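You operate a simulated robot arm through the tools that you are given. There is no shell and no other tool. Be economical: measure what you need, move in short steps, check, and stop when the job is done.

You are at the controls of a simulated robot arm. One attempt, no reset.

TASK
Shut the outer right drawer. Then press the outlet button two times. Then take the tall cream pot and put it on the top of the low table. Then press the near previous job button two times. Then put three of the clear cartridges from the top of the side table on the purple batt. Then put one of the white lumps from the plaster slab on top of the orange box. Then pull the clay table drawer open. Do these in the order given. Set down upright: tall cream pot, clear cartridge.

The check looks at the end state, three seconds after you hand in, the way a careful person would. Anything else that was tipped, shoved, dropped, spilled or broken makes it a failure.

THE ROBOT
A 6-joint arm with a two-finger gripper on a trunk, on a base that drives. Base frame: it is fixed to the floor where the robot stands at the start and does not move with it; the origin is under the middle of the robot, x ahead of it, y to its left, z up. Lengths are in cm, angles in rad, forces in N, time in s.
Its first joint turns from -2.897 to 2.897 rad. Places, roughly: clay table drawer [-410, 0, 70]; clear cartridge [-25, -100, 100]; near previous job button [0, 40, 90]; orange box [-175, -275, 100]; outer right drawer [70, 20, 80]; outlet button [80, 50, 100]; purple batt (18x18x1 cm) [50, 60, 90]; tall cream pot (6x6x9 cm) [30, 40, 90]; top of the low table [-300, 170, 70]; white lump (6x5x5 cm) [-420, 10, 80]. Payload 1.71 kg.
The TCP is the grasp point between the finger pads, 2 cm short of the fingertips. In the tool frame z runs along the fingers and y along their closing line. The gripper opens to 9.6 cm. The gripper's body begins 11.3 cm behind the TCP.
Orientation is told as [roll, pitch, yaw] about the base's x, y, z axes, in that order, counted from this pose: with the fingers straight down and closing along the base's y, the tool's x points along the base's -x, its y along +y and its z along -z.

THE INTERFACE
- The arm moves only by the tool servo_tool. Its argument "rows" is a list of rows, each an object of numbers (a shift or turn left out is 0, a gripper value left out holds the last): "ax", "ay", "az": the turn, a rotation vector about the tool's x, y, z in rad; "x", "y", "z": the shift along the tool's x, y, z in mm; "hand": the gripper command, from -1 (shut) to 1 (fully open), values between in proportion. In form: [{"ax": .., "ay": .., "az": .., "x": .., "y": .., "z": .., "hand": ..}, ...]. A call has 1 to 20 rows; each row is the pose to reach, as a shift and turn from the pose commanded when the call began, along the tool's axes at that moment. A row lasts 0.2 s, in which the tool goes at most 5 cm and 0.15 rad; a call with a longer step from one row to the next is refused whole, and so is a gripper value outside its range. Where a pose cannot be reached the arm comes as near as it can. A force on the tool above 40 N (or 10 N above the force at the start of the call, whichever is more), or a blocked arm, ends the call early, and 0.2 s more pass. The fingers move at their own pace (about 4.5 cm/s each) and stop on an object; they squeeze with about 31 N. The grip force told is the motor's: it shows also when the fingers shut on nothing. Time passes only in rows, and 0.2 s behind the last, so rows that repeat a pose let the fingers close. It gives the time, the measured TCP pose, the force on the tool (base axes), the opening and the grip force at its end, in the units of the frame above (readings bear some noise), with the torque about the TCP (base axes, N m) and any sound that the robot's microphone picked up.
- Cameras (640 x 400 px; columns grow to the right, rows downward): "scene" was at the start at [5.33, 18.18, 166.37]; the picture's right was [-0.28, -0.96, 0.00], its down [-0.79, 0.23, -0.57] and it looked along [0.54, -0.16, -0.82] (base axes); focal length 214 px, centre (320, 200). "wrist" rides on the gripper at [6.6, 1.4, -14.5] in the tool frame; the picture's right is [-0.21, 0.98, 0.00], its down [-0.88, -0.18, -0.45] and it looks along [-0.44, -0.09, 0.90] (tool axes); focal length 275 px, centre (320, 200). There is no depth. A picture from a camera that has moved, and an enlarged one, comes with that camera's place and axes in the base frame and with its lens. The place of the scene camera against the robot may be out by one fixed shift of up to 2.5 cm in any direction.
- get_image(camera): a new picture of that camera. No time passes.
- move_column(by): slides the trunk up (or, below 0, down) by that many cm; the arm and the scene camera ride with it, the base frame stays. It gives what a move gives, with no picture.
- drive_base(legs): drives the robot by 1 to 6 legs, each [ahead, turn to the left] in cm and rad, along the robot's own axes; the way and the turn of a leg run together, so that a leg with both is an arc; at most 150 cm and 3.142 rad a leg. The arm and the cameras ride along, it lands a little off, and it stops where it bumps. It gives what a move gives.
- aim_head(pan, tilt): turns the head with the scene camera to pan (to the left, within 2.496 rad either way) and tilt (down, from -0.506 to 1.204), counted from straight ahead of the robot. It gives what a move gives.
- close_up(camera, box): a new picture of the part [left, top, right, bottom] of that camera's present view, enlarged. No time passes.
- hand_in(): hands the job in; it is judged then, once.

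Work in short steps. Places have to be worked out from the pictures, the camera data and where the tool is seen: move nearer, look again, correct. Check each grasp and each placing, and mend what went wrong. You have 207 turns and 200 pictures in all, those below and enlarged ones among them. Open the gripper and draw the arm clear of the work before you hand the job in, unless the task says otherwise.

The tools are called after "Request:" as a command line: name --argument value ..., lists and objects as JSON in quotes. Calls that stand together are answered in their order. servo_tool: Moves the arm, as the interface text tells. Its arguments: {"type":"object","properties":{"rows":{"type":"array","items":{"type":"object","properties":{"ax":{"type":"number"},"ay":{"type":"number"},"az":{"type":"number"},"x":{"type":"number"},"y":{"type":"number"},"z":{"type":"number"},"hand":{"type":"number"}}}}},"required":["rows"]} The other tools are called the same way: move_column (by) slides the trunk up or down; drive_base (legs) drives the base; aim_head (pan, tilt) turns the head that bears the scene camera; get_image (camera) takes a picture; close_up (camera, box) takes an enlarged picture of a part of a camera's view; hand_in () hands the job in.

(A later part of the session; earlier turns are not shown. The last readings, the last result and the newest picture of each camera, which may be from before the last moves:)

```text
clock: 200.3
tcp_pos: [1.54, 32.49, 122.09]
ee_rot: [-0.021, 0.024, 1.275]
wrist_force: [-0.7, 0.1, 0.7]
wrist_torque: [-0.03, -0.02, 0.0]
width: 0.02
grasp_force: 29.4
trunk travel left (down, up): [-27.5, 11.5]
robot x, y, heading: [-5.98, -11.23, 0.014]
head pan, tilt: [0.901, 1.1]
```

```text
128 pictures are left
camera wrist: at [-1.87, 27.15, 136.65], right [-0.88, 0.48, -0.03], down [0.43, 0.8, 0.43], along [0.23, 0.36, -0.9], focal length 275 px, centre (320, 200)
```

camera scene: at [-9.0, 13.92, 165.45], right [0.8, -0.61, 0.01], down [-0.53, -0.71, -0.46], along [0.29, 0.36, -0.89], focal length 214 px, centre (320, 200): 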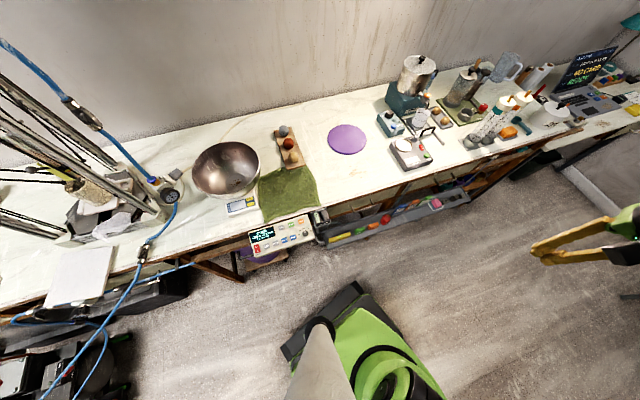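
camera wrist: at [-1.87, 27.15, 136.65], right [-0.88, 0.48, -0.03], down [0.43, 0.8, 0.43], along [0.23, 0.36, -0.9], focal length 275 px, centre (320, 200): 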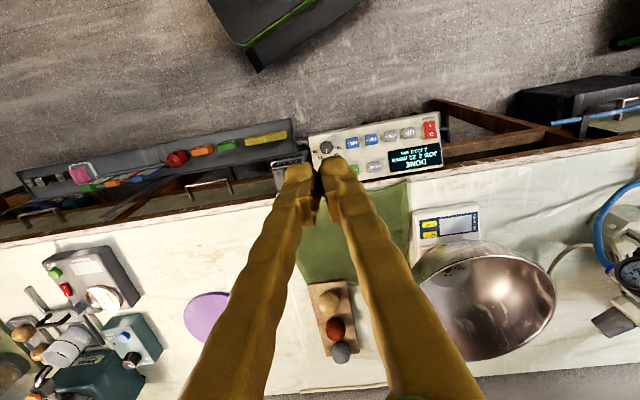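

Request:
close_up --camera "wrist" --box '[280, 100, 460, 200]'

```text
3.56 times, centred on (370, 150) of wrist
camera zoom: at [-1.87, 27.15, 136.65], right [-0.88, 0.48, -0.03], down [0.43, 0.8, 0.43], along [0.23, 0.36, -0.9], focal length 979 px, centre (142, 378)
```

zoom: 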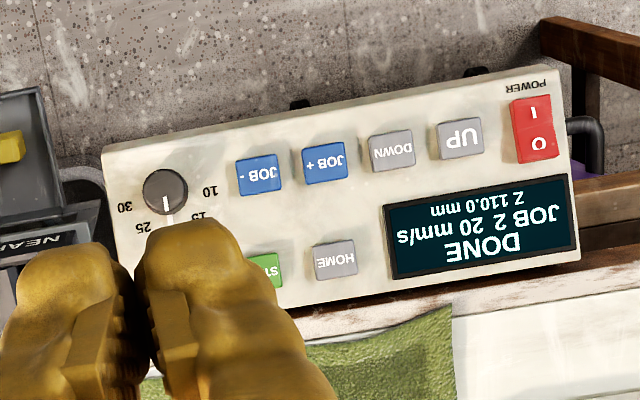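

JOB- ray gives about (0, 40) for z≈86. I move above it at z=100 and look again.

Request:
servo_tool --rows '[{"x": -33, "y": 18}, {"x": -66, "y": 36}, {"x": -66, "y": 36, "z": 40}, {"x": -66, "y": 36, "z": 80}, {"x": -66, "y": 36, "z": 120}, {"x": -66, "y": 36, "z": 160}, {"x": -66, "y": 36, "z": 200}, {"x": -66, "y": 36, "z": 220}, {"x": -66, "y": 36, "z": 220}]'

Request:
get_image --camera "wrist"

Request:
close_up --camera "scene" --box '[230, 170, 340, 270]'

```text
clock: 202.3
tcp_pos: [0.77, 38.62, 99.8]
ee_rot: [-0.021, 0.023, 1.269]
wrist_force: [0.0, 0.8, -0.9]
wrist_torque: [-0.02, 0.0, 0.01]
width: 0.0
grasp_force: 29.2
trunk travel left (down, up): [-27.5, 11.5]
robot x, y, heading: [-5.72, -11.12, 0.018]
head pan, tilt: [0.901, 1.1]
```

```text
126 pictures are left
camera wrist: at [-2.71, 33.32, 114.49], right [-0.87, 0.49, -0.02], down [0.43, 0.79, 0.43], along [0.23, 0.36, -0.9], focal length 275 px, centre (320, 200)
```

wrist: 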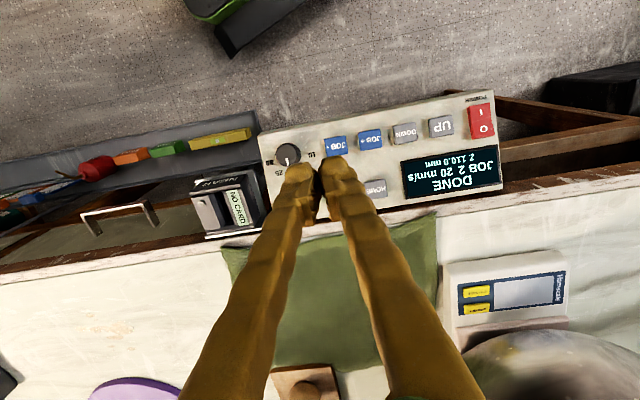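

```text
4.00 times, centred on (285, 220) of scene
camera zoom: at [-4.05, 14.05, 165.41], right [0.79, -0.61, -0.01], down [-0.55, -0.71, -0.45], along [0.26, 0.36, -0.9], focal length 858 px, centre (460, 120)
```

zoom: 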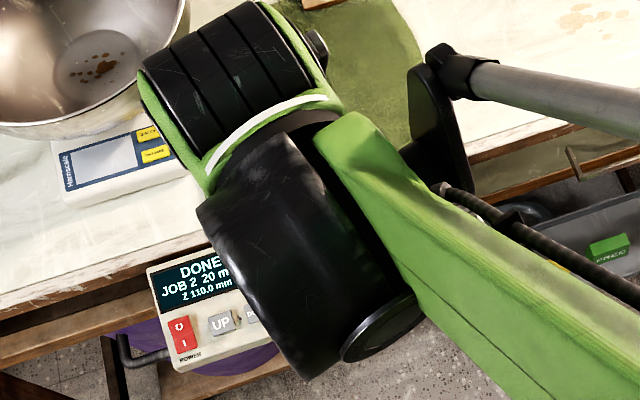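

JOB- is at roughly (0.1, 39.8, 86-88). I align and descend to about 3 cm above.

Request:
servo_tool --rows '[{"x": -10, "y": 10, "z": 20}, {"x": -10, "y": 10, "z": 50}, {"x": -10, "y": 10, "z": 75}, {"x": -10, "y": 10, "z": 75}]'

Request:
get_image --camera "wrist"

Request:
close_up --camera "wrist" --box '[240, 80, 400, 200]'

```text
clock: 203.5
tcp_pos: [1.64, 34.61, 94.09]
ee_rot: [-0.035, 0.018, 1.204]
wrist_force: [0.1, -0.5, -0.5]
wrist_torque: [0.01, -0.01, -0.01]
width: 0.0
grasp_force: 29.3
trunk travel left (down, up): [-27.5, 11.5]
robot x, y, heading: [-5.67, -11.24, 0.012]
head pan, tilt: [0.901, 1.1]
stopped in row 4: the arm was blocked; the commanded pose is now the measured one
```

```text
124 pictures are left
camera wrist: at [-2.37, 29.55, 108.74], right [-0.84, 0.54, -0.04], down [0.48, 0.77, 0.43], along [0.26, 0.35, -0.9], focal length 275 px, centre (320, 200)
```

wrist: 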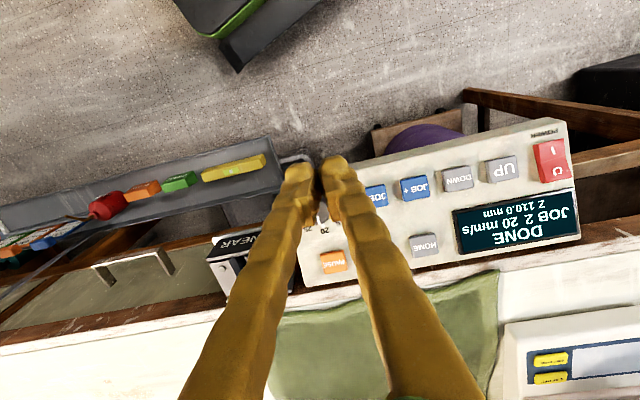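

```text
3.33 times, centred on (320, 140) of wrist
camera zoom: at [-2.37, 29.55, 108.74], right [-0.84, 0.54, -0.04], down [0.48, 0.77, 0.43], along [0.26, 0.35, -0.9], focal length 918 px, centre (320, 400)
```

zoom: 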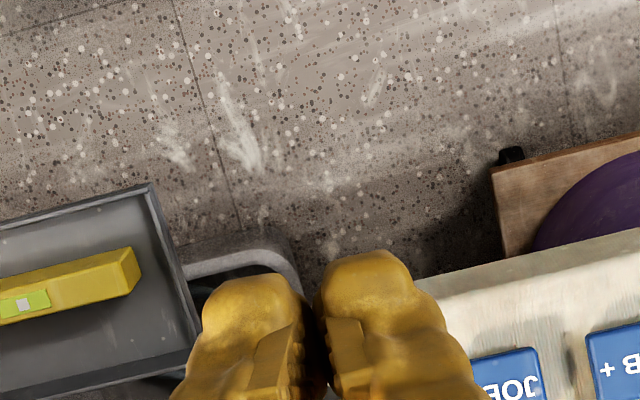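

The arm was blocked—too close to the robot's own axis. I lift, then back the base 35 cm to get more working room.

Request:
servo_tool --rows '[{"z": -40}, {"z": -80}, {"z": -120}, {"z": -160}, {"z": -200}, {"z": -240}, {"z": -280}]'

Request:
drive_base --legs '[[-35, 0]]'

Request:
get_image --camera "scene"

```text
clock: 205.1
tcp_pos: [0.97, 34.93, 120.95]
ee_rot: [-0.034, 0.019, 1.201]
wrist_force: [-1.3, 1.7, 0.6]
wrist_torque: [-0.05, -0.04, 0.01]
width: 0.0
grasp_force: 29.2
trunk travel left (down, up): [-27.5, 11.5]
robot x, y, heading: [-5.66, -10.82, 0.015]
head pan, tilt: [0.901, 1.1]
```

```text
clock: 208.0
tcp_pos: [-35.71, 34.32, 121.93]
ee_rot: [-0.035, 0.02, 1.241]
wrist_force: [0.3, -0.5, -0.4]
wrist_torque: [0.0, -0.05, 0.0]
width: 0.0
grasp_force: 28.8
trunk travel left (down, up): [-27.5, 11.5]
robot x, y, heading: [-40.51, -11.77, 0.021]
head pan, tilt: [0.901, 1.1]
```

```text
122 pictures are left
camera scene: at [-41.43, 13.34, 165.44], right [0.8, -0.61, 0.0], down [-0.54, -0.71, -0.45], along [0.27, 0.36, -0.89], focal length 214 px, centre (320, 200)
```

scene: 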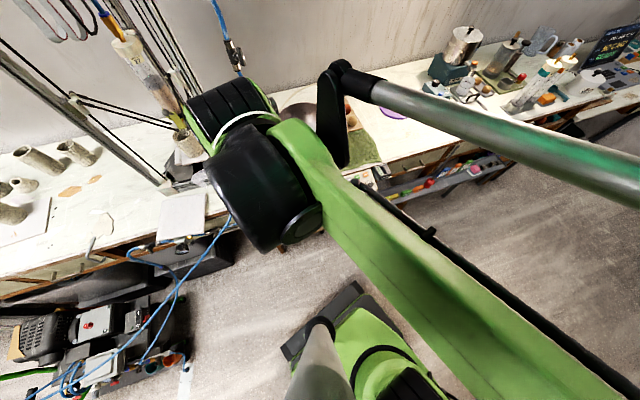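

I move the tool right to above the button again.

Request:
servo_tool --rows '[{"x": -17, "y": -32}, {"x": -34, "y": -64}, {"x": -51, "y": -96}, {"x": -68, "y": -128}, {"x": -85, "y": -160}, {"x": -102, "y": -192}, {"x": -119, "y": -224}, {"x": -136, "y": -256}, {"x": -153, "y": -288}, {"x": -170, "y": -319}, {"x": -170, "y": -319, "z": 40}, {"x": -170, "y": -319, "z": 80}, {"x": -170, "y": -319, "z": 120}, {"x": -170, "y": -319, "z": 160}, {"x": -170, "y": -319, "z": 200}, {"x": -170, "y": -319, "z": 210}, {"x": -170, "y": -319, "z": 210}]'

Request:
get_image --camera "wrist"

Request:
get_image --camera "scene"

```text
clock: 211.6
tcp_pos: [0.57, 39.46, 101.65]
ee_rot: [-0.036, 0.019, 1.239]
wrist_force: [0.1, -0.2, -0.3]
wrist_torque: [0.02, 0.01, 0.0]
width: 0.0
grasp_force: 29.5
trunk travel left (down, up): [-27.5, 11.5]
robot x, y, heading: [-40.81, -11.76, 0.019]
head pan, tilt: [0.901, 1.1]
```

```text
121 pictures are left
camera wrist: at [-3.22, 34.17, 116.25], right [-0.86, 0.51, -0.04], down [0.45, 0.78, 0.43], along [0.25, 0.36, -0.9], focal length 275 px, centre (320, 200)
```

wrist: 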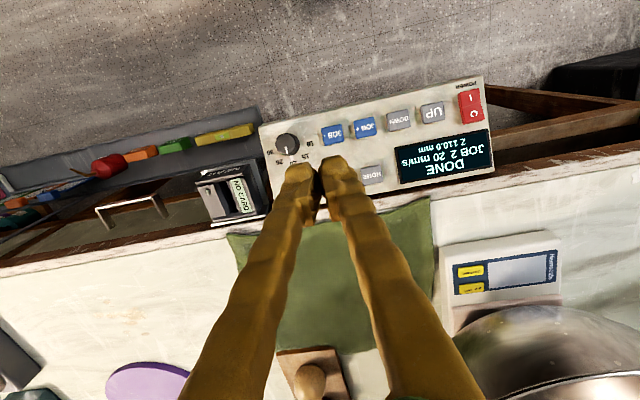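

```text
120 pictures are left
camera scene: at [-38.96, 13.39, 165.41], right [0.8, -0.61, -0.01], down [-0.55, -0.71, -0.45], along [0.26, 0.36, -0.9], focal length 214 px, centre (320, 200)
```

scene: 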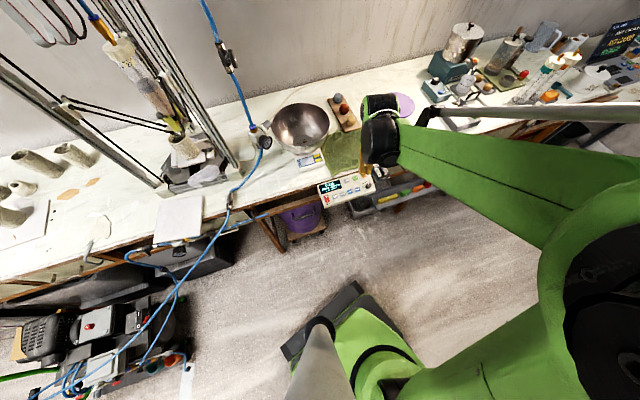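

Aligned estimate (0, 39.9). I shift slightly and descend to tip z≈91.

Request:
servo_tool --rows '[{"x": -2, "y": 7, "z": 20}, {"x": -2, "y": 7, "z": 45}, {"x": -2, "y": 7, "z": 70}, {"x": -2, "y": 7, "z": 85}, {"x": -2, "y": 7, "z": 85}]'

Request:
get_image --camera "wrist"

Request:
close_up --camera "scene" --box '[310, 150, 410, 220]'

```text
clock: 212.8
tcp_pos: [0.2, 39.47, 93.19]
ee_rot: [-0.036, 0.019, 1.239]
wrist_force: [0.0, -0.4, 1.0]
wrist_torque: [0.0, -0.01, 0.01]
width: 0.0
grasp_force: 29.2
trunk travel left (down, up): [-27.5, 11.5]
robot x, y, heading: [-40.47, -11.79, 0.021]
head pan, tilt: [0.901, 1.1]
```

```text
119 pictures are left
camera wrist: at [-3.66, 34.3, 107.79], right [-0.86, 0.51, -0.04], down [0.45, 0.78, 0.43], along [0.25, 0.36, -0.9], focal length 275 px, centre (320, 200)
```

wrist: 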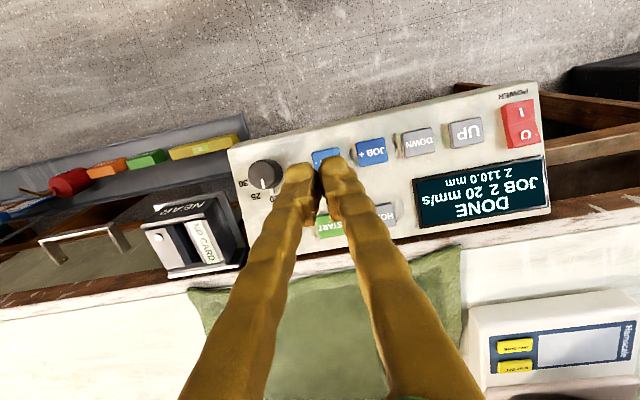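

```text
5.71 times, centred on (360, 185) of scene
camera zoom: at [-38.94, 13.4, 165.41], right [0.8, -0.61, -0.01], down [-0.55, -0.71, -0.45], along [0.26, 0.36, -0.9], focal length 1226 px, centre (91, 286)
```

zoom: 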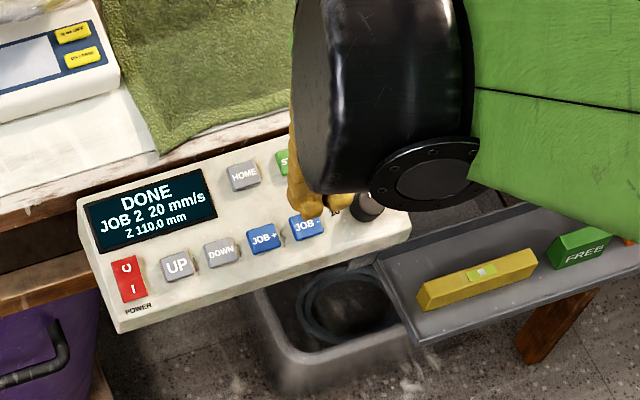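

Aligned with JOB-. I descend in small steps to press.

Request:
servo_tool --rows '[{"x": -3, "y": 1, "z": 10}, {"x": -3, "y": 1, "z": 20}, {"x": -3, "y": 1, "z": 26}, {"x": -3, "y": 1, "z": 32}, {"x": -3, "y": 1, "z": 37}]'

Request:
get_image --camera "wrist"

Request:
close_up --camera "scene" --box '[310, 150, 410, 220]'

```text
clock: 214.0
tcp_pos: [-1.2, 39.81, 90.37]
ee_rot: [-0.051, 0.012, 1.24]
wrist_force: [-0.2, -0.5, -0.2]
wrist_torque: [-0.01, -0.12, -0.02]
width: 0.0
grasp_force: 29.6
trunk travel left (down, up): [-27.5, 11.5]
robot x, y, heading: [-40.87, -11.82, 0.017]
head pan, tilt: [0.901, 1.1]
heard: click
stopped in row 5: the force on the tool passed its limit at 49 N (the readings are from after the stop); the commanded pose is now the measured one
```

```text
117 pictures are left
camera wrist: at [-5.31, 34.53, 104.93], right [-0.86, 0.51, -0.05], down [0.44, 0.78, 0.44], along [0.27, 0.36, -0.9], focal length 275 px, centre (320, 200)
```

wrist: 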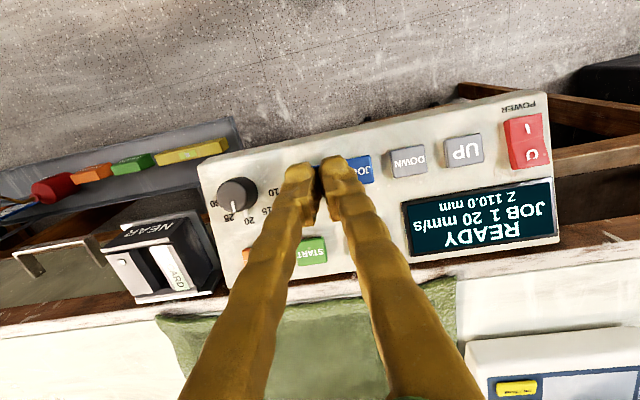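

```text
5.71 times, centred on (360, 185) of scene
camera zoom: at [-39.17, 13.41, 165.39], right [0.8, -0.61, -0.01], down [-0.55, -0.71, -0.45], along [0.26, 0.36, -0.9], focal length 1226 px, centre (91, 286)
```

zoom: 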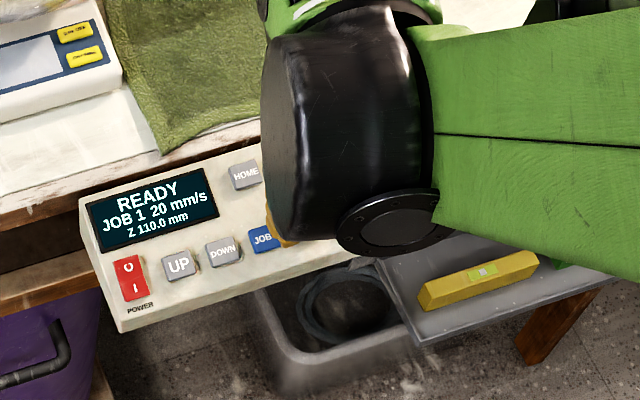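

JOB changed 2→1: one press counted. The tip slid toward JOB+; I rise and realign.

Request:
servo_tool --rows '[{"z": -12}, {"z": -25}, {"z": -25, "y": -8}, {"z": -25, "y": -15}, {"z": -25, "y": -15}]'

Request:
get_image --camera "wrist"

```text
clock: 215.2
tcp_pos: [0.32, 39.44, 92.99]
ee_rot: [-0.051, 0.012, 1.239]
wrist_force: [1.3, 0.5, -0.5]
wrist_torque: [-0.01, 0.02, 0.08]
width: 0.0
grasp_force: 28.9
trunk travel left (down, up): [-27.5, 11.5]
robot x, y, heading: [-40.82, -11.59, 0.021]
head pan, tilt: [0.901, 1.1]
```

```text
115 pictures are left
camera wrist: at [-3.74, 34.14, 107.48], right [-0.86, 0.51, -0.05], down [0.44, 0.78, 0.44], along [0.27, 0.36, -0.9], focal length 275 px, centre (320, 200)
```

wrist: 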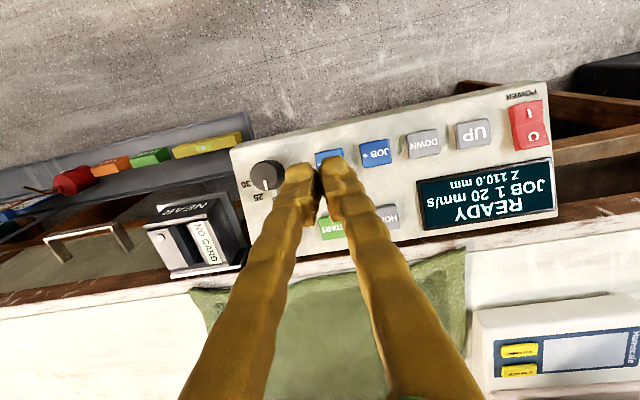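

I press again, a bit less deep.

Request:
servo_tool --rows '[{"y": -1, "z": 10}, {"y": -1, "z": 18}, {"y": -1, "z": 23}, {"y": -1, "z": 27}, {"y": -1, "z": 30}]'

Request:
get_image --camera "wrist"

```text
clock: 216.4
tcp_pos: [0.58, 39.11, 89.95]
ee_rot: [-0.048, 0.013, 1.239]
wrist_force: [0.9, 0.4, 5.8]
wrist_torque: [0.05, 0.05, 0.02]
width: 0.02
grasp_force: 29.1
trunk travel left (down, up): [-27.5, 11.5]
robot x, y, heading: [-40.63, -12.06, 0.019]
head pan, tilt: [0.901, 1.1]
heard: click
```

```text
114 pictures are left
camera wrist: at [-3.52, 33.93, 104.5], right [-0.86, 0.51, -0.05], down [0.44, 0.78, 0.44], along [0.27, 0.36, -0.9], focal length 275 px, centre (320, 200)
```

wrist: 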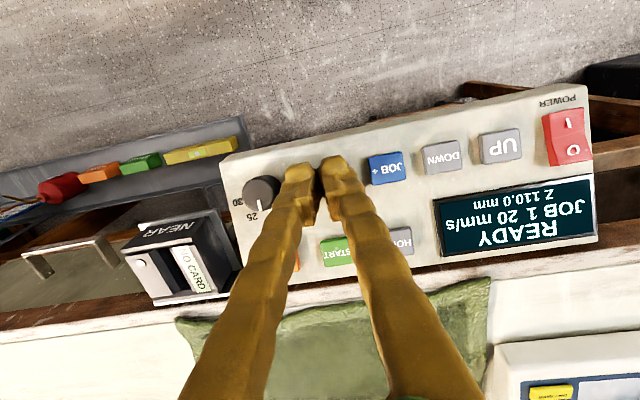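

A second click was heard (the job number can't go below 1). I rise and check the panel.

Request:
servo_tool --rows '[{"z": -20}, {"z": -60}, {"z": -100}, {"z": -140}, {"z": -180}, {"z": -220}, {"z": -260}, {"z": -300}]'

Request:
close_up --camera "wrist" --box '[260, 60, 500, 220]'

Request:
aim_head --pan -1.6 --tilt 0.8

Request:
get_image --camera "scene"

```text
clock: 218.2
tcp_pos: [-0.7, 40.21, 120.03]
ee_rot: [-0.049, 0.011, 1.239]
wrist_force: [-0.2, -0.2, -0.1]
wrist_torque: [-0.01, -0.01, 0.0]
width: 0.0
grasp_force: 29.2
trunk travel left (down, up): [-27.5, 11.5]
robot x, y, heading: [-40.58, -11.96, 0.016]
head pan, tilt: [0.901, 1.1]
```

```text
2.50 times, centred on (380, 140) of wrist
camera zoom: at [-4.76, 34.91, 134.45], right [-0.86, 0.51, -0.05], down [0.44, 0.78, 0.44], along [0.27, 0.36, -0.9], focal length 688 px, centre (170, 350)
```

zoom: 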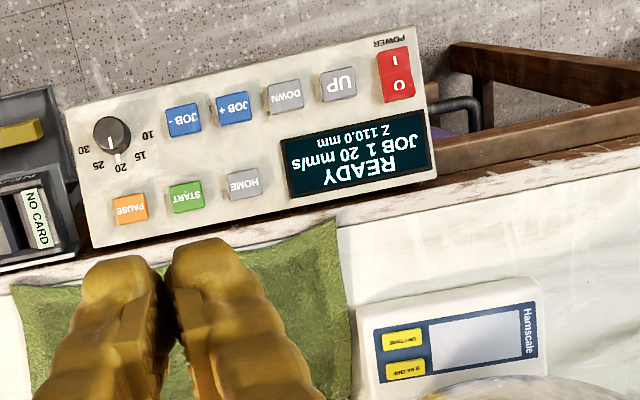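

```text
clock: 220.5
tcp_pos: [-0.68, 40.08, 119.79]
ee_rot: [-0.049, 0.011, 1.24]
wrist_force: [0.2, -0.1, -0.4]
wrist_torque: [-0.01, 0.0, -0.03]
width: 0.02
grasp_force: 29.0
trunk travel left (down, up): [-27.5, 11.5]
robot x, y, heading: [-40.83, -11.65, 0.022]
head pan, tilt: [-1.6, 0.799]
```

```text
112 pictures are left
camera scene: at [-42.84, 0.3, 167.65], right [-1.0, 0.01, 0.02], down [0.0, 0.72, -0.7], along [-0.02, -0.7, -0.72], focal length 214 px, centre (320, 200)
```

scene: 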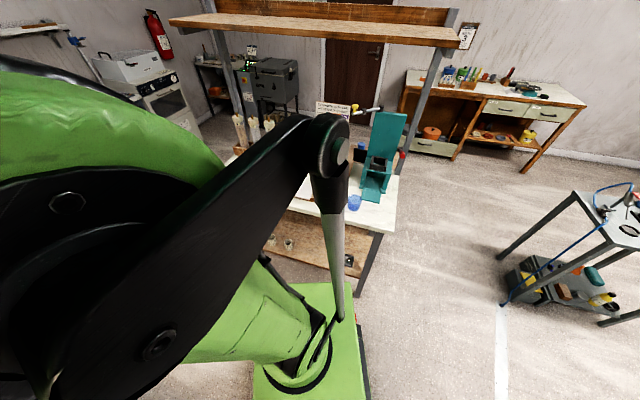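

Panel confirms. Now the cartridges: I swing the arm around the front to the right side so the wrist camera can see the side table (two calls).

Request:
servo_tool --rows '[{"x": 24, "y": -38, "az": 0.1}, {"x": 50, "y": -75, "az": 0.21}, {"x": 78, "y": -110, "az": 0.31}, {"x": 108, "y": -143, "az": 0.41}, {"x": 140, "y": -173, "az": 0.52}, {"x": 175, "y": -200, "az": 0.62}, {"x": 210, "y": -224, "az": 0.73}, {"x": 247, "y": -245, "az": 0.83}, {"x": 283, "y": -264, "az": 0.93}, {"x": 322, "y": -280, "az": 1.04}, {"x": 360, "y": -292, "az": 1.14}, {"x": 400, "y": -301, "az": 1.24}, {"x": 439, "y": -308, "az": 1.35}, {"x": 476, "y": -320, "az": 1.45}, {"x": 513, "y": -329, "az": 1.55}]'

```text
clock: 223.7
tcp_pos: [13.7, -19.13, 121.93]
ee_rot: [-0.014, -0.048, -0.313]
wrist_force: [0.3, 0.4, 0.5]
wrist_torque: [-0.01, 0.02, -0.03]
width: 0.0
grasp_force: 29.0
trunk travel left (down, up): [-27.5, 11.5]
robot x, y, heading: [-40.72, -12.01, 0.019]
head pan, tilt: [-1.6, 0.799]
```

Request:
servo_tool --rows '[{"x": -7, "y": -41, "az": 0.11}, {"x": -10, "y": -79, "az": 0.23}, {"x": -11, "y": -117, "az": 0.35}, {"x": -8, "y": -156, "az": 0.47}, {"x": -3, "y": -194, "az": 0.59}, {"x": 6, "y": -232, "az": 0.71}, {"x": 16, "y": -269, "az": 0.83}, {"x": 30, "y": -305, "az": 0.95}, {"x": 44, "y": -340, "az": 1.07}, {"x": 63, "y": -374, "az": 1.19}, {"x": 83, "y": -406, "az": 1.31}, {"x": 105, "y": -438, "az": 1.43}, {"x": 130, "y": -468, "az": 1.55}, {"x": 130, "y": -468, "az": 1.55, "z": -40, "ay": 0.05}, {"x": 130, "y": -468, "az": 1.55, "z": -60, "ay": 0.05}]'

Request:
get_image --camera "wrist"

Request:
get_image --camera "scene"

```text
clock: 226.9
tcp_pos: [-13.32, -59.53, 128.17]
ee_rot: [0.018, 0.015, -1.861]
wrist_force: [-0.4, -0.1, 1.3]
wrist_torque: [0.02, 0.02, 0.02]
width: 0.01
grasp_force: 29.4
trunk travel left (down, up): [-27.5, 11.5]
robot x, y, heading: [-40.46, -11.68, 0.02]
head pan, tilt: [-1.6, 0.799]
```

```text
111 pictures are left
camera wrist: at [-10.4, -53.65, 142.85], right [0.88, -0.48, 0.01], down [-0.44, -0.79, 0.43], along [-0.19, -0.38, -0.9], focal length 275 px, centre (320, 200)
```

wrist: 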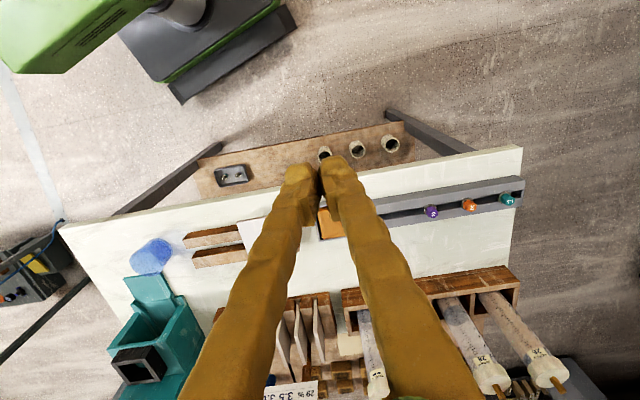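

```text
110 pictures are left
camera scene: at [-42.83, 0.29, 167.65], right [-1.0, 0.01, 0.02], down [0.0, 0.72, -0.7], along [-0.02, -0.7, -0.72], focal length 214 px, centre (320, 200)
```

scene: 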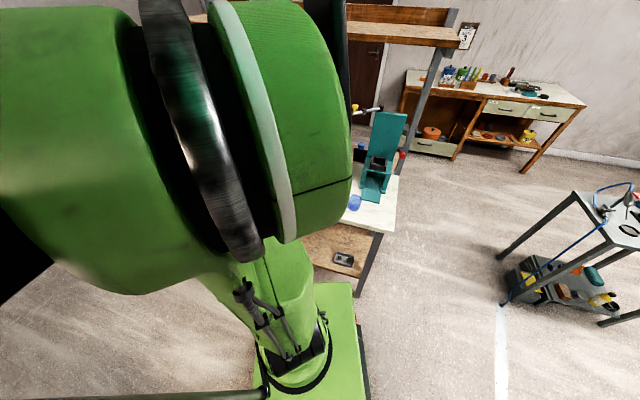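

The side table shows a wooden rack with clear cartridges. Zoom in.

Request:
close_up --camera "wrist" --box '[320, 250, 600, 400]'

Request:
close_up --camera "wrist" --box '[60, 120, 340, 400]'

```text
2.29 times, centred on (460, 325) of wrist
camera zoom: at [-10.4, -53.65, 142.85], right [0.88, -0.48, 0.01], down [-0.44, -0.79, 0.43], along [-0.19, -0.38, -0.9], focal length 629 px, centre (0, -86)
```

zoom: 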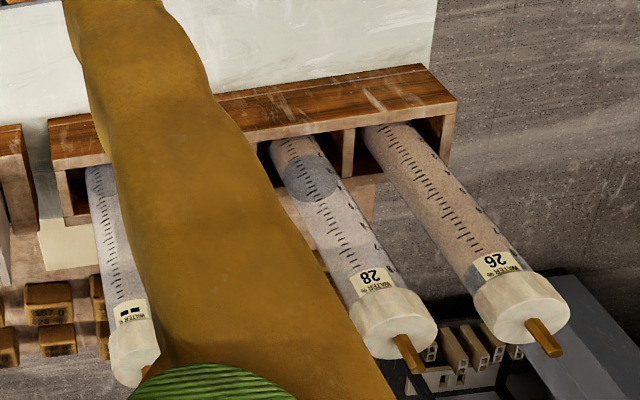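

```text
1.43 times, centred on (200, 260) of wrist
camera zoom: at [-10.4, -53.65, 142.85], right [0.88, -0.48, 0.01], down [-0.44, -0.79, 0.43], along [-0.19, -0.38, -0.9], focal length 393 px, centre (491, 114)
```

zoom: 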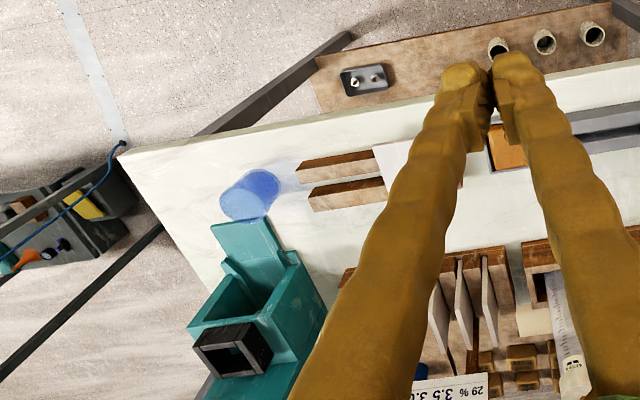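

Four slots; cartridges stand at about n≈-104 (e.g. (-25,-101), (-7,-107), (1.5,-109.5)), under a plank at z≈150, so I will grasp with a strongly tilted tool. First I drive ahead 30 cm for better reach.

Request:
drive_base --legs '[[30, 0]]'

Request:
get_image --camera "wrist"

```text
clock: 229.5
tcp_pos: [17.11, -58.68, 128.09]
ee_rot: [0.018, 0.017, -1.859]
wrist_force: [1.2, -0.1, 1.1]
wrist_torque: [0.0, -0.06, 0.03]
width: 0.02
grasp_force: 29.5
trunk travel left (down, up): [-27.5, 11.5]
robot x, y, heading: [-10.6, -11.56, 0.017]
head pan, tilt: [-1.6, 0.799]
```

```text
107 pictures are left
camera wrist: at [19.93, -52.94, 142.84], right [0.88, -0.47, 0.01], down [-0.43, -0.79, 0.43], along [-0.19, -0.38, -0.9], focal length 275 px, centre (320, 200)
```

wrist: 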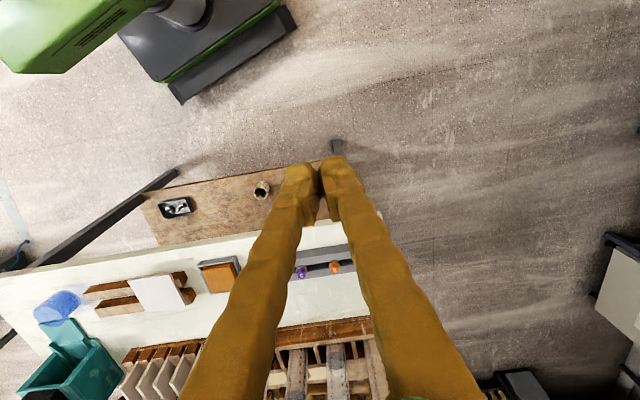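

I tilt the tool to point at the rack and move closer for a look.

Request:
servo_tool --rows '[{"ay": -0.1, "x": -20, "y": -15, "z": 10}, {"ay": -0.2, "x": -40, "y": -30, "z": 20}, {"ay": -0.3, "x": -60, "y": -45, "z": 30}, {"ay": -0.4, "x": -80, "y": -60, "z": 45}, {"ay": -0.5, "x": -100, "y": -75, "z": 60}, {"ay": -0.6, "x": -120, "y": -90, "z": 75}, {"ay": -0.7, "x": -140, "y": -105, "z": 90}, {"ay": -0.8, "x": -160, "y": -120, "z": 100}, {"ay": -0.9, "x": -180, "y": -135, "z": 110}, {"ay": -1.0, "x": -200, "y": -150, "z": 120}, {"ay": -1.1, "x": -220, "y": -165, "z": 130}, {"ay": -1.2, "x": -240, "y": -175, "z": 140}, {"ay": -1.2, "x": -240, "y": -175, "z": 140, "hand": 0.4}, {"ay": -1.2, "x": -240, "y": -175, "z": 140, "hand": 0.4}]'

Request:
get_image --camera "wrist"

```text
clock: 232.5
tcp_pos: [-7.79, -76.6, 113.54]
ee_rot: [0.081, -1.18, -1.933]
wrist_force: [-1.1, -0.2, -0.8]
wrist_torque: [0.02, -0.01, 0.0]
width: 5.2
grasp_force: 0.1
trunk travel left (down, up): [-27.5, 11.5]
robot x, y, heading: [-10.62, -11.41, 0.017]
head pan, tilt: [-1.6, 0.799]
```

```text
106 pictures are left
camera wrist: at [-1.94, -61.79, 113.03], right [0.91, -0.35, 0.22], down [-0.18, 0.14, 0.97], along [-0.37, -0.93, 0.06], focal length 275 px, centre (320, 200)
```

wrist: 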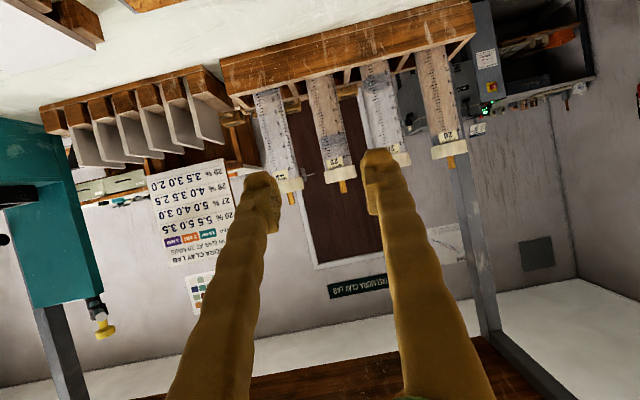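

Four cartridges stand at u spacing ~8.8 cm, caps near z≈112, rack top z≈98. I approach cartridge 1 (≈(-22.5,-102)) to a 10 cm standoff.

Request:
servo_tool --rows '[{"y": -15, "z": 25, "hand": 0.3}, {"x": -1, "y": -30, "z": 55}, {"x": -2, "y": -45, "z": 85}, {"x": -2, "y": -60, "z": 120}, {"x": -3, "y": -73, "z": 155}, {"x": -3, "y": -73, "z": 185}, {"x": -3, "y": -73, "z": 201}, {"x": -3, "y": -73, "z": 201}]'

Request:
get_image --camera "wrist"

```text
clock: 234.3
tcp_pos: [-19.7, -92.67, 105.92]
ee_rot: [0.08, -1.177, -1.933]
wrist_force: [0.0, 0.6, 0.7]
wrist_torque: [0.0, 0.02, -0.03]
width: 6.27
grasp_force: 0.1
trunk travel left (down, up): [-27.5, 11.5]
robot x, y, heading: [-10.67, -11.09, 0.024]
head pan, tilt: [-1.6, 0.799]
```

```text
105 pictures are left
camera wrist: at [-13.94, -77.77, 105.39], right [0.91, -0.35, 0.22], down [-0.18, 0.13, 0.97], along [-0.37, -0.93, 0.06], focal length 275 px, centre (320, 200)
```

wrist: 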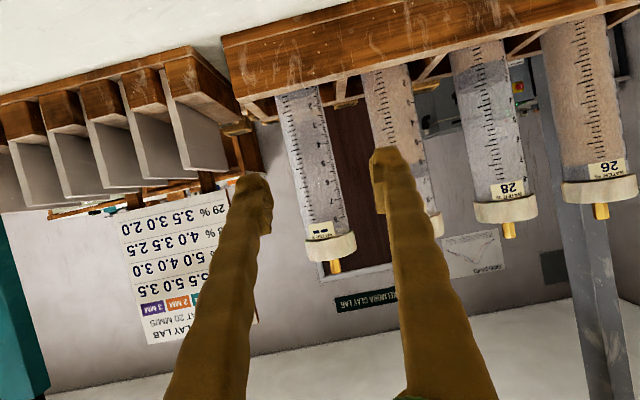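

Refined cartridge 1 axis: (-24.9, -105). I move in around the tube.

Request:
servo_tool --rows '[{"x": -6, "y": -10, "z": 15}, {"x": -12, "y": -15, "z": 32}, {"x": -20, "y": -15, "z": 52}, {"x": -28, "y": -15, "z": 72}, {"x": -36, "y": -15, "z": 92}, {"x": -42, "y": -15, "z": 110}, {"x": -47, "y": -15, "z": 125}, {"x": -47, "y": -15, "z": 125}]'

Request:
get_image --camera "wrist"

```text
clock: 236.1
tcp_pos: [-25.04, -105.08, 105.35]
ee_rot: [0.081, -1.177, -1.931]
wrist_force: [-0.8, -0.2, 0.6]
wrist_torque: [0.01, 0.01, -0.02]
width: 6.24
grasp_force: 0.0
trunk travel left (down, up): [-27.5, 11.5]
robot x, y, heading: [-10.47, -11.46, 0.026]
head pan, tilt: [-1.6, 0.799]
```

```text
104 pictures are left
camera wrist: at [-19.17, -90.09, 104.95], right [0.91, -0.35, 0.22], down [-0.18, 0.13, 0.97], along [-0.37, -0.93, 0.06], focal length 275 px, centre (320, 200)
```

wrist: 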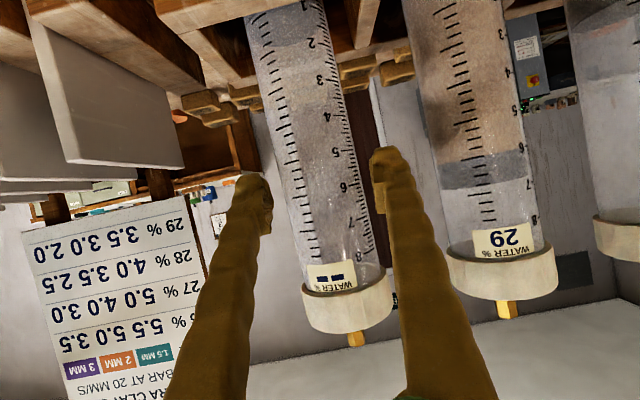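

The tube sits between the fingers. I close.

Request:
servo_tool --rows '[{"hand": 0.1}, {"hand": 0}, {"hand": -0.2}, {"hand": -1}, {"hand": -1}, {"hand": -1}]'

Request:
get_image --camera "wrist"

```text
clock: 237.5
tcp_pos: [-24.92, -104.91, 105.5]
ee_rot: [0.08, -1.176, -1.934]
wrist_force: [0.7, 0.4, -0.3]
wrist_torque: [-0.01, -0.03, -0.01]
width: 4.79
grasp_force: 31.0
trunk travel left (down, up): [-27.5, 11.5]
robot x, y, heading: [-10.6, -11.2, 0.015]
head pan, tilt: [-1.6, 0.799]
```

```text
103 pictures are left
camera wrist: at [-19.18, -90.05, 104.98], right [0.91, -0.35, 0.22], down [-0.18, 0.13, 0.97], along [-0.37, -0.93, 0.06], focal length 275 px, centre (320, 200)
```

wrist: 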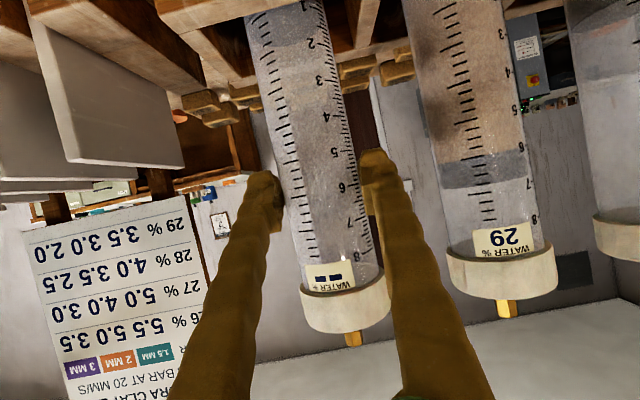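

Gripped at 4.8 cm. I lift slowly straight up by 15 cm.

Request:
servo_tool --rows '[{"x": -5, "z": -2}, {"x": -13, "z": -5}, {"x": -24, "z": -10}, {"x": -37, "z": -15}, {"x": -50, "z": -21}, {"x": -63, "z": -26}, {"x": -77, "z": -32}, {"x": -92, "z": -38}, {"x": -107, "z": -44}, {"x": -121, "z": -50}, {"x": -132, "z": -55}, {"x": -139, "z": -57}, {"x": -139, "z": -57}]'

Request:
get_image --camera "wrist"

```text
clock: 240.3
tcp_pos: [-25.58, -104.98, 120.32]
ee_rot: [0.081, -1.178, -1.932]
wrist_force: [0.2, 0.3, -0.9]
wrist_torque: [0.03, -0.04, 0.01]
width: 4.76
grasp_force: 30.9
trunk travel left (down, up): [-27.5, 11.5]
robot x, y, heading: [-10.59, -11.49, 0.019]
head pan, tilt: [-1.6, 0.799]
```

```text
102 pictures are left
camera wrist: at [-19.65, -90.02, 120.0], right [0.91, -0.35, 0.22], down [-0.18, 0.13, 0.97], along [-0.37, -0.93, 0.06], focal length 275 px, centre (320, 200)
```

wrist: 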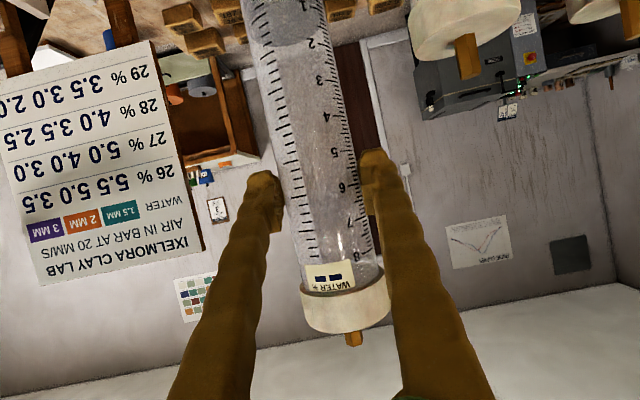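

No slip. I lift 4 cm more and retract 25 cm toward the aisle.

Request:
servo_tool --rows '[{"x": -12, "z": -5}, {"x": -25, "z": -10}, {"x": -37, "z": -15}, {"x": -33, "z": -25}, {"x": -26, "z": -42}, {"x": -17, "z": -65}, {"x": -7, "z": -90}, {"x": 4, "z": -117}, {"x": 15, "z": -145}, {"x": 26, "z": -172}, {"x": 37, "z": -200}, {"x": 47, "z": -225}, {"x": 55, "z": -245}, {"x": 58, "z": -252}]'

Request:
get_image --camera "wrist"

Request:
get_image --camera "scene"

```text
clock: 243.3
tcp_pos: [-18.22, -80.32, 124.74]
ee_rot: [0.079, -1.18, -1.933]
wrist_force: [-0.1, 0.3, -2.3]
wrist_torque: [0.02, -0.03, 0.01]
width: 4.8
grasp_force: 31.0
trunk travel left (down, up): [-27.5, 11.5]
robot x, y, heading: [-10.22, -11.61, 0.025]
head pan, tilt: [-1.6, 0.799]
```

```text
101 pictures are left
camera wrist: at [-12.39, -65.37, 124.29], right [0.91, -0.35, 0.22], down [-0.18, 0.14, 0.97], along [-0.37, -0.93, 0.06], focal length 275 px, centre (320, 200)
```

wrist: 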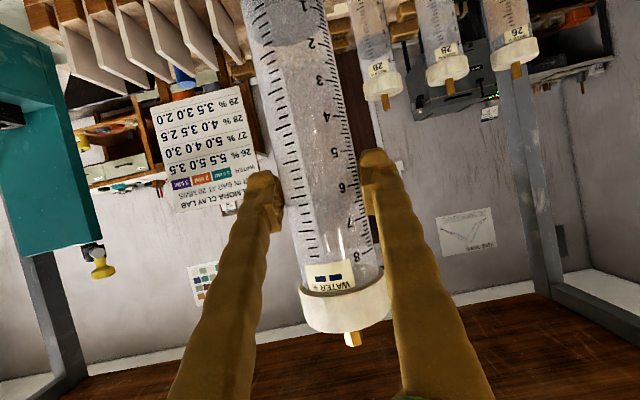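

```text
100 pictures are left
camera scene: at [-12.67, 0.9, 167.65], right [-1.0, 0.01, 0.02], down [-0.01, 0.72, -0.7], along [-0.02, -0.7, -0.72], focal length 214 px, centre (320, 200)
```

scene: 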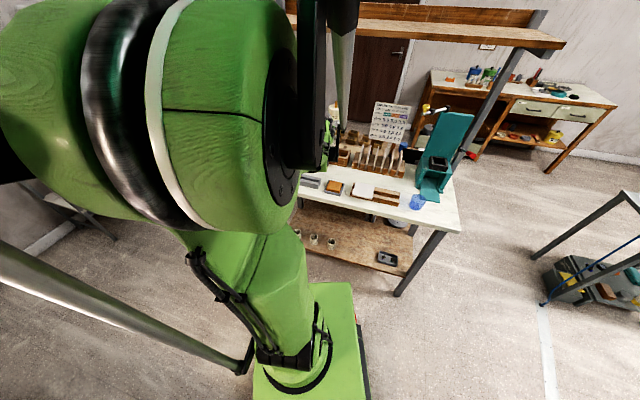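

The cartridge is out and steady (bottom ≈ z 106). I turn the base left 2.6 rad in place to carry it over to the bench.

Request:
drive_base --legs '[[0, 1.3], [0, 1.3]]'

Request:
get_image --camera "wrist"

Request:
aim_head --pan -1.75 --tilt 0.8

Request:
get_image --camera "scene"

```text
clock: 253.4
tcp_pos: [32.94, 42.98, 124.77]
ee_rot: [0.081, -1.179, 0.645]
wrist_force: [0.4, 1.3, -1.4]
wrist_torque: [0.0, 0.05, 0.01]
width: 4.77
grasp_force: 31.4
trunk travel left (down, up): [-27.5, 11.5]
robot x, y, heading: [-10.5, -10.67, 2.6]
head pan, tilt: [-1.6, 0.799]
```

```text
99 pictures are left
camera wrist: at [19.98, 33.7, 124.28], right [-0.58, 0.78, 0.22], down [0.08, -0.21, 0.97], along [0.81, 0.58, 0.06], focal length 275 px, centre (320, 200)
```

wrist: 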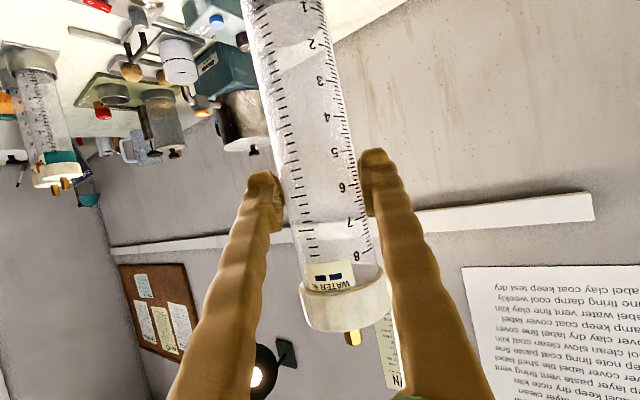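

```text
clock: 254.1
tcp_pos: [34.02, 42.37, 124.67]
ee_rot: [0.108, -1.177, 0.618]
wrist_force: [-0.1, 0.3, -1.6]
wrist_torque: [0.0, 0.02, -0.03]
width: 4.78
grasp_force: 31.1
trunk travel left (down, up): [-27.5, 11.5]
robot x, y, heading: [-10.26, -10.84, 2.602]
head pan, tilt: [-1.751, 0.799]
```

```text
98 pictures are left
camera scene: at [-16.84, -23.75, 167.67], right [0.75, -0.66, 0.02], down [-0.46, -0.54, -0.7], along [0.47, 0.52, -0.71], focal length 214 px, centre (320, 200)
```

scene: 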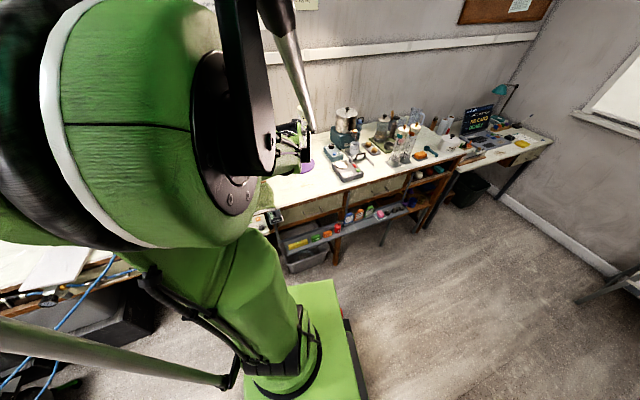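

Batt centre from earlier views: ≈(45.3, 62.8), top z≈89. I move the first cartridge above its far-left spot (45.5, 69), keeping height.

Request:
servo_tool --rows '[{"x": -4, "y": 5, "z": 10}, {"x": -10, "y": 13, "z": 25}, {"x": -19, "y": 24, "z": 48}, {"x": -29, "y": 36, "z": 72}, {"x": -39, "y": 49, "z": 97}, {"x": -49, "y": 62, "z": 122}, {"x": -59, "y": 74, "z": 147}, {"x": -69, "y": 87, "z": 172}, {"x": -79, "y": 100, "z": 197}, {"x": -88, "y": 112, "z": 220}, {"x": -94, "y": 120, "z": 236}, {"x": -97, "y": 123, "z": 243}, {"x": -97, "y": 123, "z": 243}]'

Request:
get_image --camera "wrist"

Request:
close_up --camera "scene" --box '[220, 80, 420, 220]'

```text
clock: 256.9
tcp_pos: [45.84, 68.68, 124.9]
ee_rot: [0.114, -1.175, 0.611]
wrist_force: [1.3, -0.2, -2.1]
wrist_torque: [-0.03, 0.05, 0.0]
width: 4.76
grasp_force: 31.0
trunk travel left (down, up): [-27.5, 11.5]
robot x, y, heading: [-10.53, -11.03, 2.595]
head pan, tilt: [-1.751, 0.799]
```

```text
97 pictures are left
camera wrist: at [33.07, 59.33, 124.42], right [-0.58, 0.78, 0.23], down [0.09, -0.22, 0.97], along [0.81, 0.58, 0.05], focal length 275 px, centre (320, 200)
```

wrist: 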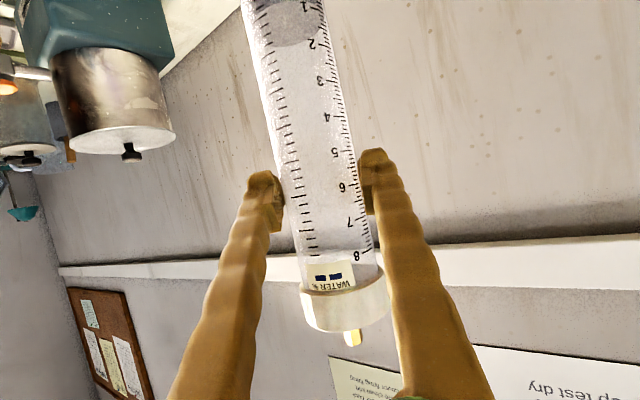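

```text
2.86 times, centred on (320, 150) of scene
camera zoom: at [-16.72, -23.79, 167.67], right [0.75, -0.66, 0.02], down [-0.46, -0.54, -0.7], along [0.47, 0.52, -0.72], focal length 613 px, centre (320, 343)
```

zoom: 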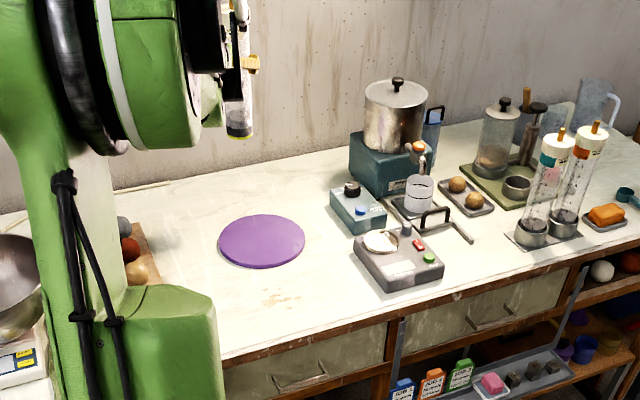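

The scene view shows the batt (centre ≈(45.1, 63.1)) and the tube bottom ~15 cm below the TCP. I lower to ~2 cm above the batt.

Request:
servo_tool --rows '[{"x": 10, "z": 4}, {"x": 25, "z": 10, "y": 0}, {"x": 45, "z": 19}, {"x": 65, "z": 27}, {"x": 85, "z": 35}, {"x": 105, "z": 43, "y": -2}, {"x": 125, "z": 52, "y": -2}, {"x": 142, "z": 59, "y": -3}, {"x": 155, "z": 64, "y": -3}, {"x": 164, "z": 68, "y": -3}, {"x": 164, "z": 68, "y": -3}]'

Request:
close_up --camera "scene" --box '[220, 80, 420, 220]'

```text
clock: 259.3
tcp_pos: [45.76, 69.01, 107.02]
ee_rot: [0.115, -1.174, 0.61]
wrist_force: [-0.4, -0.1, -1.1]
wrist_torque: [-0.05, 0.06, -0.01]
width: 4.75
grasp_force: 30.8
trunk travel left (down, up): [-27.5, 11.5]
robot x, y, heading: [-10.4, -11.11, 2.597]
head pan, tilt: [-1.751, 0.799]
```

```text
2.86 times, centred on (320, 150) of scene
camera zoom: at [-16.71, -23.78, 167.67], right [0.75, -0.66, 0.02], down [-0.46, -0.54, -0.7], along [0.47, 0.52, -0.72], focal length 613 px, centre (320, 343)
```

zoom: 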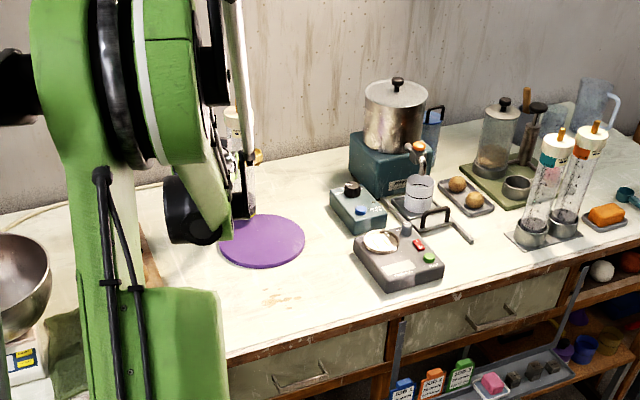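

The bottom is ~3 cm above the batt, near its far edge. I pull back 1 cm and lower in small steps until contact.

Request:
servo_tool --rows '[{"x": 4, "z": -9}, {"x": 10, "z": -7}, {"x": 16, "z": -5}, {"x": 21, "z": -3}, {"x": 26, "z": -1}]'

Request:
servo_tool --rows '[{"x": 3, "z": 1.2}, {"x": 6, "z": 2.4}, {"x": 8, "z": 3.3}]'

Request:
close_up --camera "scene" --box '[250, 120, 350, 190]'

```text
clock: 260.5
tcp_pos: [44.75, 68.31, 104.79]
ee_rot: [0.119, -1.18, 0.611]
wrist_force: [-1.0, 4.1, 22.4]
wrist_torque: [0.42, -0.39, 0.11]
width: 4.81
grasp_force: 30.5
trunk travel left (down, up): [-27.5, 11.5]
robot x, y, heading: [-10.5, -10.87, 2.597]
head pan, tilt: [-1.751, 0.799]
```

```text
clock: 261.3
tcp_pos: [44.64, 68.19, 103.88]
ee_rot: [0.117, -1.177, 0.611]
wrist_force: [-4.9, -0.7, 18.4]
wrist_torque: [0.13, 0.01, 0.05]
width: 4.68
grasp_force: 30.3
trunk travel left (down, up): [-27.5, 11.5]
robot x, y, heading: [-10.44, -10.79, 2.602]
head pan, tilt: [-1.751, 0.799]
```

```text
5.71 times, centred on (300, 155) of scene
camera zoom: at [-16.89, -23.94, 167.66], right [0.75, -0.66, 0.02], down [-0.46, -0.54, -0.7], along [0.47, 0.52, -0.71], focal length 1226 px, centre (434, 457)
```

zoom: 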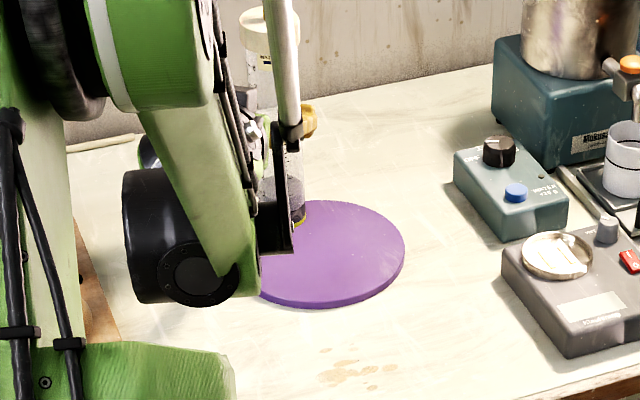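

Contact made. I ease off a few mm and open the fingers moderately.

Request:
servo_tool --rows '[{"x": -4, "z": -1.5}, {"x": -4, "z": -1.5}, {"x": -4, "z": -1.5, "hand": 0}, {"x": -4, "z": -1.5, "hand": 0.15}, {"x": -4, "z": -1.5, "hand": 0.3}, {"x": -4, "z": -1.5}]'

Request:
get_image --camera "wrist"

```text
clock: 262.7
tcp_pos: [44.82, 68.32, 104.29]
ee_rot: [0.116, -1.174, 0.611]
wrist_force: [0.0, -0.4, -0.5]
wrist_torque: [-0.01, 0.02, 0.03]
width: 6.21
grasp_force: 0.2
trunk travel left (down, up): [-27.5, 11.5]
robot x, y, heading: [-10.58, -10.88, 2.598]
head pan, tilt: [-1.751, 0.799]
```

```text
93 pictures are left
camera wrist: at [31.86, 58.99, 103.86], right [-0.58, 0.78, 0.23], down [0.09, -0.22, 0.97], along [0.81, 0.58, 0.05], focal length 275 px, centre (320, 200)
```

wrist: 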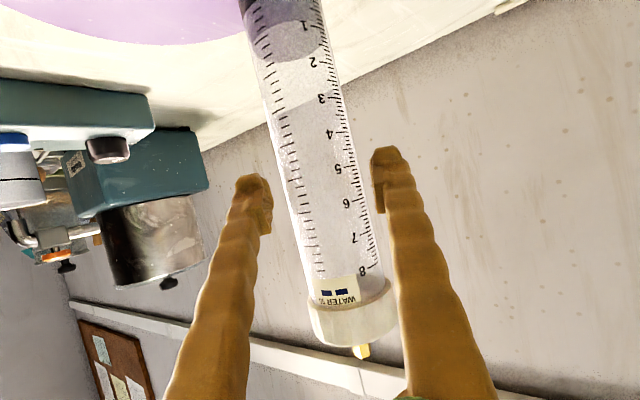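

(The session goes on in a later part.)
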